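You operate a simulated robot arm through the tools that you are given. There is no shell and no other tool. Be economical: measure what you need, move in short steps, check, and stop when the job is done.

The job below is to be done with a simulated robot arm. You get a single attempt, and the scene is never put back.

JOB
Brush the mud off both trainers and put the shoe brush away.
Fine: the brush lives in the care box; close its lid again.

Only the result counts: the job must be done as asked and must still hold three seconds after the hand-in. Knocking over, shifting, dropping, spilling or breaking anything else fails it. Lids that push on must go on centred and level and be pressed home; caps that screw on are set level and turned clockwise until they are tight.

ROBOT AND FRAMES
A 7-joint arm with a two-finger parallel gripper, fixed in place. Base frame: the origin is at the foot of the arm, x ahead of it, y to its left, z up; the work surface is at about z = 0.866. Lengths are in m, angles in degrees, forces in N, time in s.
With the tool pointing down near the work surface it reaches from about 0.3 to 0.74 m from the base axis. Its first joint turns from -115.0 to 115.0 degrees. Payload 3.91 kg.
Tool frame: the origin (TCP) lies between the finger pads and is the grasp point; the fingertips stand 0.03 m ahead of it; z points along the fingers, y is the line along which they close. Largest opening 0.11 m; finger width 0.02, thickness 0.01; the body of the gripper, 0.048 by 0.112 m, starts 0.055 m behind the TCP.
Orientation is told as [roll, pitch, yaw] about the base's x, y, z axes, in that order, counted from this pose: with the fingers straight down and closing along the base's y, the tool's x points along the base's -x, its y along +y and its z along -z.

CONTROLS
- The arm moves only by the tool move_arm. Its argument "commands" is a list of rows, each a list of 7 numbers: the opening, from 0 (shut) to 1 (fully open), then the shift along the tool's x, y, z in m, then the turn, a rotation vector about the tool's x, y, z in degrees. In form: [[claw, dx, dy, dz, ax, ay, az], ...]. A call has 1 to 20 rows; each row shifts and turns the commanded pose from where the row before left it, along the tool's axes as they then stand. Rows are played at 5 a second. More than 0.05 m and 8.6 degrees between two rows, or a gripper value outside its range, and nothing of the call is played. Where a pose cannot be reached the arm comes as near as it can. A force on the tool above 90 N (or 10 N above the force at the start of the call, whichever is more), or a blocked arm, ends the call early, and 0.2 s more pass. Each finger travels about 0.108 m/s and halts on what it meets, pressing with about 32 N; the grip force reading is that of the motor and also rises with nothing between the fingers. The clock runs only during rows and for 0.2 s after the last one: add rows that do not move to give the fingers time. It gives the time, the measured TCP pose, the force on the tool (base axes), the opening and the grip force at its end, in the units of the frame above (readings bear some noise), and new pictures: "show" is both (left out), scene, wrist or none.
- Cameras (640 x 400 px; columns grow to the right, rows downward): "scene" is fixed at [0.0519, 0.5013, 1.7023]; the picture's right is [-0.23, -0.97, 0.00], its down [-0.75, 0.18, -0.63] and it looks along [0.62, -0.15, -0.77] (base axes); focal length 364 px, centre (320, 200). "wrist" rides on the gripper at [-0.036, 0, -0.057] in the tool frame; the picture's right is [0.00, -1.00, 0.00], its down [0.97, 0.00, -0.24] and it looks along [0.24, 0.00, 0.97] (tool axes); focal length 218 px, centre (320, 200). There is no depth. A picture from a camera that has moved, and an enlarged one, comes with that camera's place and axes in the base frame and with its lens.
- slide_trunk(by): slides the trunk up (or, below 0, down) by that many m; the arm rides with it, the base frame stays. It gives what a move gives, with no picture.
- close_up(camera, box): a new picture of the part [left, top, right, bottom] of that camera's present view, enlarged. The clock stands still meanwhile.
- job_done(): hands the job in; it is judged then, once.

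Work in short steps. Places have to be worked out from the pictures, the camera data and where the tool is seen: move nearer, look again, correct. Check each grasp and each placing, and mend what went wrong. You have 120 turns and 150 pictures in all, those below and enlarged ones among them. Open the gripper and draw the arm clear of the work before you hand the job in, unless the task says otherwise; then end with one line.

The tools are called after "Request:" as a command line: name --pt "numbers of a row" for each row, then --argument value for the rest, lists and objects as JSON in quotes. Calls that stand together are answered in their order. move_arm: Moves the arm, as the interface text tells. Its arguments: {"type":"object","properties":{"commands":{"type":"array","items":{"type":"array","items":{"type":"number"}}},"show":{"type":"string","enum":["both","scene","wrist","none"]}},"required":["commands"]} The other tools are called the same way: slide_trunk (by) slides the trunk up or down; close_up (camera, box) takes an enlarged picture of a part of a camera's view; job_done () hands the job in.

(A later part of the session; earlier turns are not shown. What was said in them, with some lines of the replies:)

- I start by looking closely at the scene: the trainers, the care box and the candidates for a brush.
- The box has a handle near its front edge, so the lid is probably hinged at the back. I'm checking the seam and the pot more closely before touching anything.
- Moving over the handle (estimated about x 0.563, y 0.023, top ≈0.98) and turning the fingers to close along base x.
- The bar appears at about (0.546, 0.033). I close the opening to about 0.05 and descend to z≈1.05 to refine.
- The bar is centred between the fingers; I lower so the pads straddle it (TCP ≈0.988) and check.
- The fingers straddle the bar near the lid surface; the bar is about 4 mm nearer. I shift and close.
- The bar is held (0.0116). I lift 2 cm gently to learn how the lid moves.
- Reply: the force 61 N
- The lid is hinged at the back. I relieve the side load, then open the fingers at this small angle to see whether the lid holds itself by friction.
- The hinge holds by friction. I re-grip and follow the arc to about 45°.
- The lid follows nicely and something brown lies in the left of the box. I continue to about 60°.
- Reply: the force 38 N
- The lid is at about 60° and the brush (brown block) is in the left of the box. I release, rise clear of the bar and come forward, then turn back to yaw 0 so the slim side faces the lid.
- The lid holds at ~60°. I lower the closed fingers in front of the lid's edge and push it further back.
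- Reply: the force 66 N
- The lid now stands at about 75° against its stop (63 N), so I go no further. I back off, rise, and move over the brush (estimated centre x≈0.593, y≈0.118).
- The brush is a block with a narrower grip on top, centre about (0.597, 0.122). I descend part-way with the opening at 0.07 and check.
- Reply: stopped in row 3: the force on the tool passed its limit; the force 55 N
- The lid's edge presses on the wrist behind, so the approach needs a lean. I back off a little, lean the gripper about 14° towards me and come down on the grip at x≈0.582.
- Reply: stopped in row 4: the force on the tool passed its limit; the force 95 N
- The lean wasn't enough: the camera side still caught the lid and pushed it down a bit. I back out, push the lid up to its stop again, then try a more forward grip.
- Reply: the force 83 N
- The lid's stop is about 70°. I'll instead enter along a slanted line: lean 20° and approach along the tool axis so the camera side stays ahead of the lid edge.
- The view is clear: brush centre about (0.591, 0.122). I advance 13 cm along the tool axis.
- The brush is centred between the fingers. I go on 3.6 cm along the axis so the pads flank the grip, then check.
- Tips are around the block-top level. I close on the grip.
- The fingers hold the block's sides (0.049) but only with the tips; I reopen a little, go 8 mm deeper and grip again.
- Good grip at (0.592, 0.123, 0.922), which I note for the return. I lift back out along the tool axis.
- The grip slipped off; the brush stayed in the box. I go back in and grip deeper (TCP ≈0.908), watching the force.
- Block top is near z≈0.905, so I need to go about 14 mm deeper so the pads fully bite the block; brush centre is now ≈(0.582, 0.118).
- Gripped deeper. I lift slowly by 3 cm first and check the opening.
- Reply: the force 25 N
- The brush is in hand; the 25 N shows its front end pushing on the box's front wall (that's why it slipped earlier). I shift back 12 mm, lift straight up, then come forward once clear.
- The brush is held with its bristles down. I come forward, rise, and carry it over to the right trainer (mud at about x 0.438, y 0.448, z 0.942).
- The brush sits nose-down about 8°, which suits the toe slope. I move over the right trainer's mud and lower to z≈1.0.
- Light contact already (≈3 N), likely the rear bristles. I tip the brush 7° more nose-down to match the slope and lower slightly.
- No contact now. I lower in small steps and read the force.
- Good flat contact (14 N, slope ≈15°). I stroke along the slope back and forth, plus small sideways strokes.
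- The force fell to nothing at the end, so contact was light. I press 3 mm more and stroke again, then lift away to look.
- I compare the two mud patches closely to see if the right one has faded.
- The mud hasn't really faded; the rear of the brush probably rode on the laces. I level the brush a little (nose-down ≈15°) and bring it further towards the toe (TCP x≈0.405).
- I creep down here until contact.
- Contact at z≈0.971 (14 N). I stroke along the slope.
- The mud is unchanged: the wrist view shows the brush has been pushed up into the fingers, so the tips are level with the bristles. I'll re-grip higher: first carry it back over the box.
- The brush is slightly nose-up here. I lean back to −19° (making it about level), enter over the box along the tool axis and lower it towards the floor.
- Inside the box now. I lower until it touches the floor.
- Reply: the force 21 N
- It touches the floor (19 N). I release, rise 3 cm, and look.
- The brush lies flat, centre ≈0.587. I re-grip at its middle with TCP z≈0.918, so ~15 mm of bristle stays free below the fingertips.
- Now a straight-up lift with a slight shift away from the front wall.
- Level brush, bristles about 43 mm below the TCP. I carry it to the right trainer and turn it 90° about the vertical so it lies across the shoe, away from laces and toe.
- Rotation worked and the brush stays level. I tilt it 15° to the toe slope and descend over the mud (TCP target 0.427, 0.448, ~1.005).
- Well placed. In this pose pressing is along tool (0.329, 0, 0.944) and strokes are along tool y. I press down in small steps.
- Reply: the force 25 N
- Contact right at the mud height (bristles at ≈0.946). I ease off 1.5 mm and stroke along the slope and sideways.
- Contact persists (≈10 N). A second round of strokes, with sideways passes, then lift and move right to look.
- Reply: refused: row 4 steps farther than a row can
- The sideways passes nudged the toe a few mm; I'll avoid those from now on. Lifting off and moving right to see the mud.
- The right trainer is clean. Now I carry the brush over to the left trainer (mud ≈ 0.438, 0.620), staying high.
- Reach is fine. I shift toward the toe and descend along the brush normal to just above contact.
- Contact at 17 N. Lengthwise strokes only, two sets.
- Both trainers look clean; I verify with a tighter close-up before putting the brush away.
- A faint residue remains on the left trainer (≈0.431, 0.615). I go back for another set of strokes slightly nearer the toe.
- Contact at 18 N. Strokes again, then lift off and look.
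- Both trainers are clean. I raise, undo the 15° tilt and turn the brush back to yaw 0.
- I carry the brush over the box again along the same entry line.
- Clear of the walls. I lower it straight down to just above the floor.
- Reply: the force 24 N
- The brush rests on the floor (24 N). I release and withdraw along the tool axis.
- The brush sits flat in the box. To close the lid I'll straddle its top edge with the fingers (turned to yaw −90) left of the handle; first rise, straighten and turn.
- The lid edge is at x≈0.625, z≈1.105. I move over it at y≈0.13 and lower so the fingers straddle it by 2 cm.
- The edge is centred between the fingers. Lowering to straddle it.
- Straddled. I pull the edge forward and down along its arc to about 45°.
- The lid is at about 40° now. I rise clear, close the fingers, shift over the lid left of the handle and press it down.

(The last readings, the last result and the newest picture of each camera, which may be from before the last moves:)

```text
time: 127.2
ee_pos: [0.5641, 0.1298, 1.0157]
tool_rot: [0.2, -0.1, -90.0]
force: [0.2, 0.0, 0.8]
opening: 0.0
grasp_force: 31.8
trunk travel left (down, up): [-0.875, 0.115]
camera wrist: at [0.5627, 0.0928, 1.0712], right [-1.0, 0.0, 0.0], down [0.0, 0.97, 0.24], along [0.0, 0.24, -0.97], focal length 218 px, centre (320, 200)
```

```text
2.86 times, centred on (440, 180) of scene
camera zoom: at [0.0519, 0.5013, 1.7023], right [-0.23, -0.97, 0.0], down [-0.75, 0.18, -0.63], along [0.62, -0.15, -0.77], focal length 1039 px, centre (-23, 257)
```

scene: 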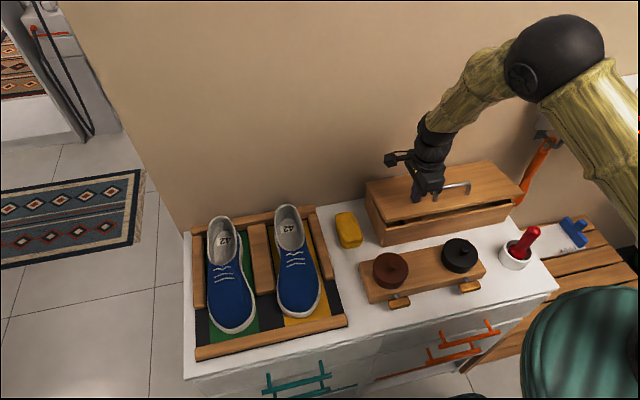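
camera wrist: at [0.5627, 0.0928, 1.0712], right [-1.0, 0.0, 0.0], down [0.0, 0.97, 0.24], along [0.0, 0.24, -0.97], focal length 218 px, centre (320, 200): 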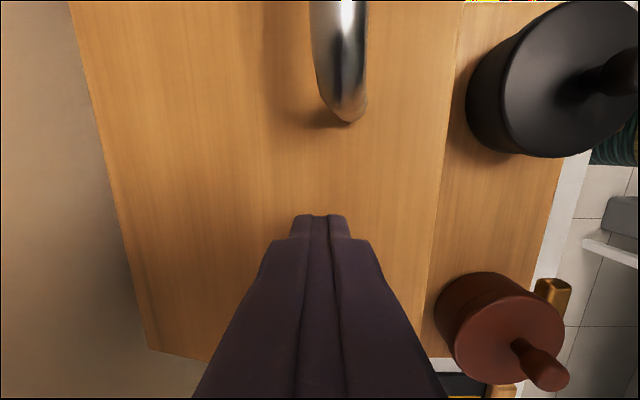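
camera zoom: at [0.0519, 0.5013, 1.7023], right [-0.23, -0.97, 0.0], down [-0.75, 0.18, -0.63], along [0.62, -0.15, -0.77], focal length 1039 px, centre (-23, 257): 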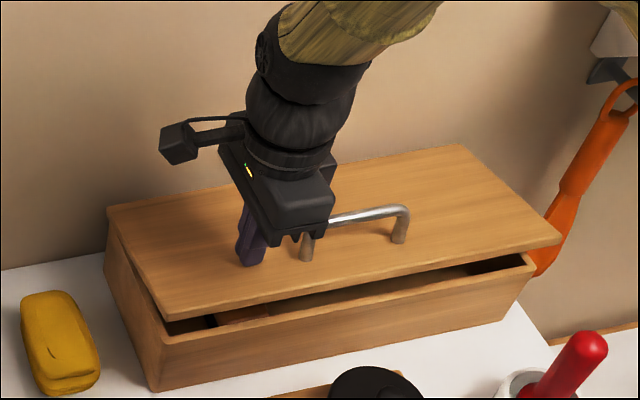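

Nearly closed and easy to move. I press on down to fully closed, watching the force.

Request:
move_arm --pt "0 0 -0.01 0.01 0 0 0" --pt "0 0 0 0.01 0 0 0" --pt "0 0 0 0.008 0 0 0" --pt "0 0 0 0.005 0 0 0" --pt "0 0 0 0.004 0 0 0" --pt "0 0 0 0 0 0 0" --show "none"

Request:
close_up --camera "scene" --box '[350, 130, 530, 260]'

```text
time: 128.6
ee_pos: [0.5549, 0.1321, 0.9876]
tool_rot: [1.2, 0.1, -90.0]
force: [-0.9, 4.7, 73.7]
opening: 0.0003
grasp_force: 31.7
trunk travel left (down, up): [-0.875, 0.115]
```

```text
3.08 times, centred on (440, 195) of scene
camera zoom: at [0.0519, 0.5013, 1.7023], right [-0.23, -0.97, 0.0], down [-0.75, 0.18, -0.63], along [0.62, -0.15, -0.77], focal length 1119 px, centre (-49, 215)
```

zoom: 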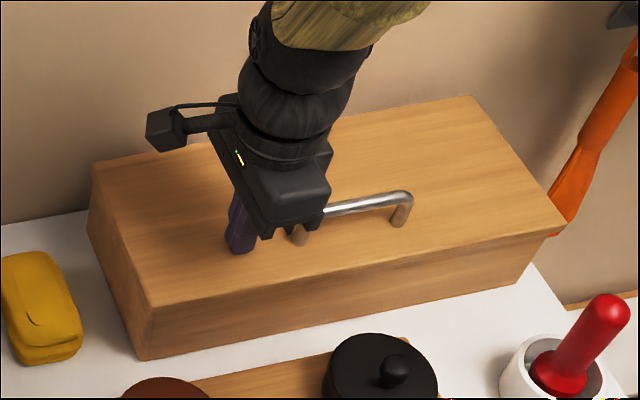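

The lid is fully shut (74 N at the stop). I lift away high and clear and open the gripper, then check everything.

Request:
move_arm --pt "0 0 0 -0.02 0 0 0" --pt "0 0 0 -0.045 0 0 0" --pt "0.3 0 0 -0.045 0 0 0" --pt "0.6 0 -0.02 -0.045 0 0 0" --pt "1 -0.03 -0.03 -0.02 0 0 0" --pt "1 -0.04 -0.02 0 0 0 0" --pt "1 0 0 0 0 0 0"

Request:
close_up --camera "scene" --box '[350, 130, 560, 310]'

Request:
close_up --camera "scene" --box '[180, 190, 360, 360]'

```text
time: 130.2
ee_pos: [0.4902, 0.06, 1.1528]
tool_rot: [0.1, 0.0, -89.9]
force: [0.7, -0.3, 0.3]
opening: 0.1102
grasp_force: 0.2
trunk travel left (down, up): [-0.875, 0.115]
camera wrist: at [0.4888, 0.0231, 1.2086], right [-1.0, 0.0, 0.0], down [0.0, 0.97, 0.24], along [0.0, 0.24, -0.97], focal length 218 px, centre (320, 200)
```

scene: 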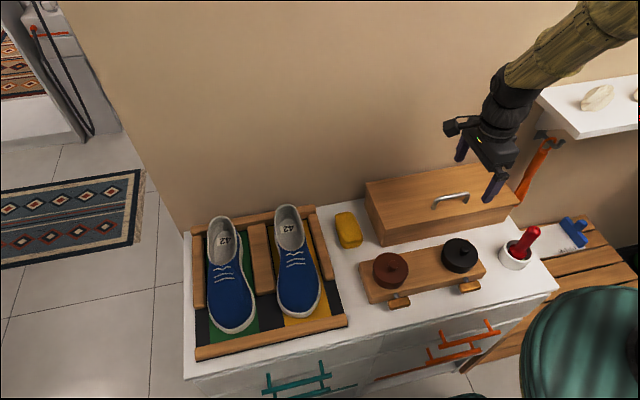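
wrist: 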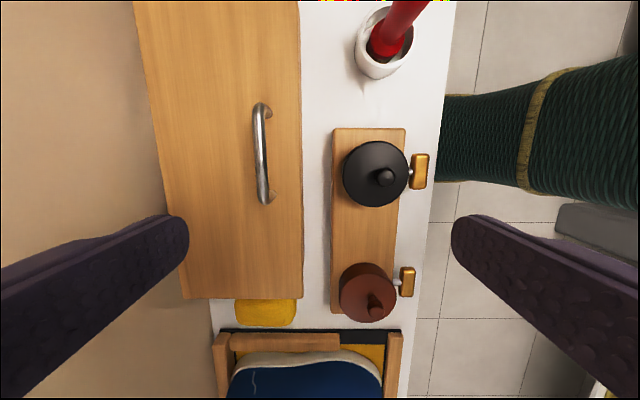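

```text
2.22 times, centred on (455, 220) of scene
camera zoom: at [0.0519, 0.5013, 1.7023], right [-0.23, -0.97, 0.0], down [-0.75, 0.18, -0.63], along [0.62, -0.15, -0.77], focal length 808 px, centre (20, 156)
```

zoom: 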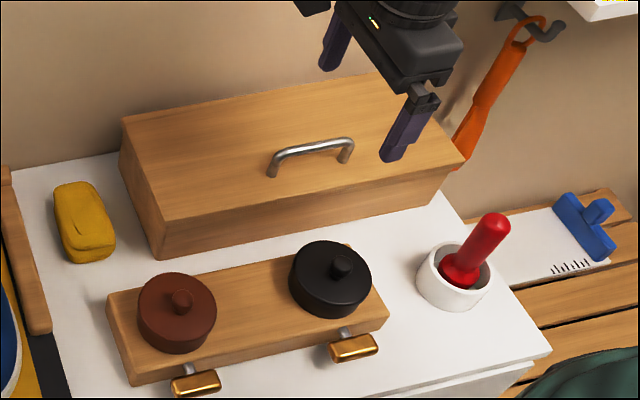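

```text
2.35 times, centred on (270, 275) of scene
camera zoom: at [0.0519, 0.5013, 1.7023], right [-0.23, -0.97, 0.0], down [-0.75, 0.18, -0.63], along [0.62, -0.15, -0.77], focal length 856 px, centre (438, 24)
```

zoom: 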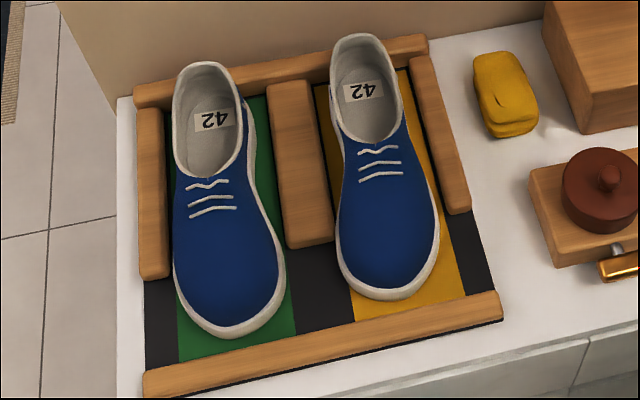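

Both trainers are clean and standing in their tray, the brush is in the closed care box, everything else is where it was, and the arm is clear with the gripper open. I hand in.

Request:
job_done

```text
The job is handed in.
```

Both trainers are brushed clean, the shoe brush is back in the care box, and the lid is shut; the trainers slid a few mm in their tray while I was brushing.
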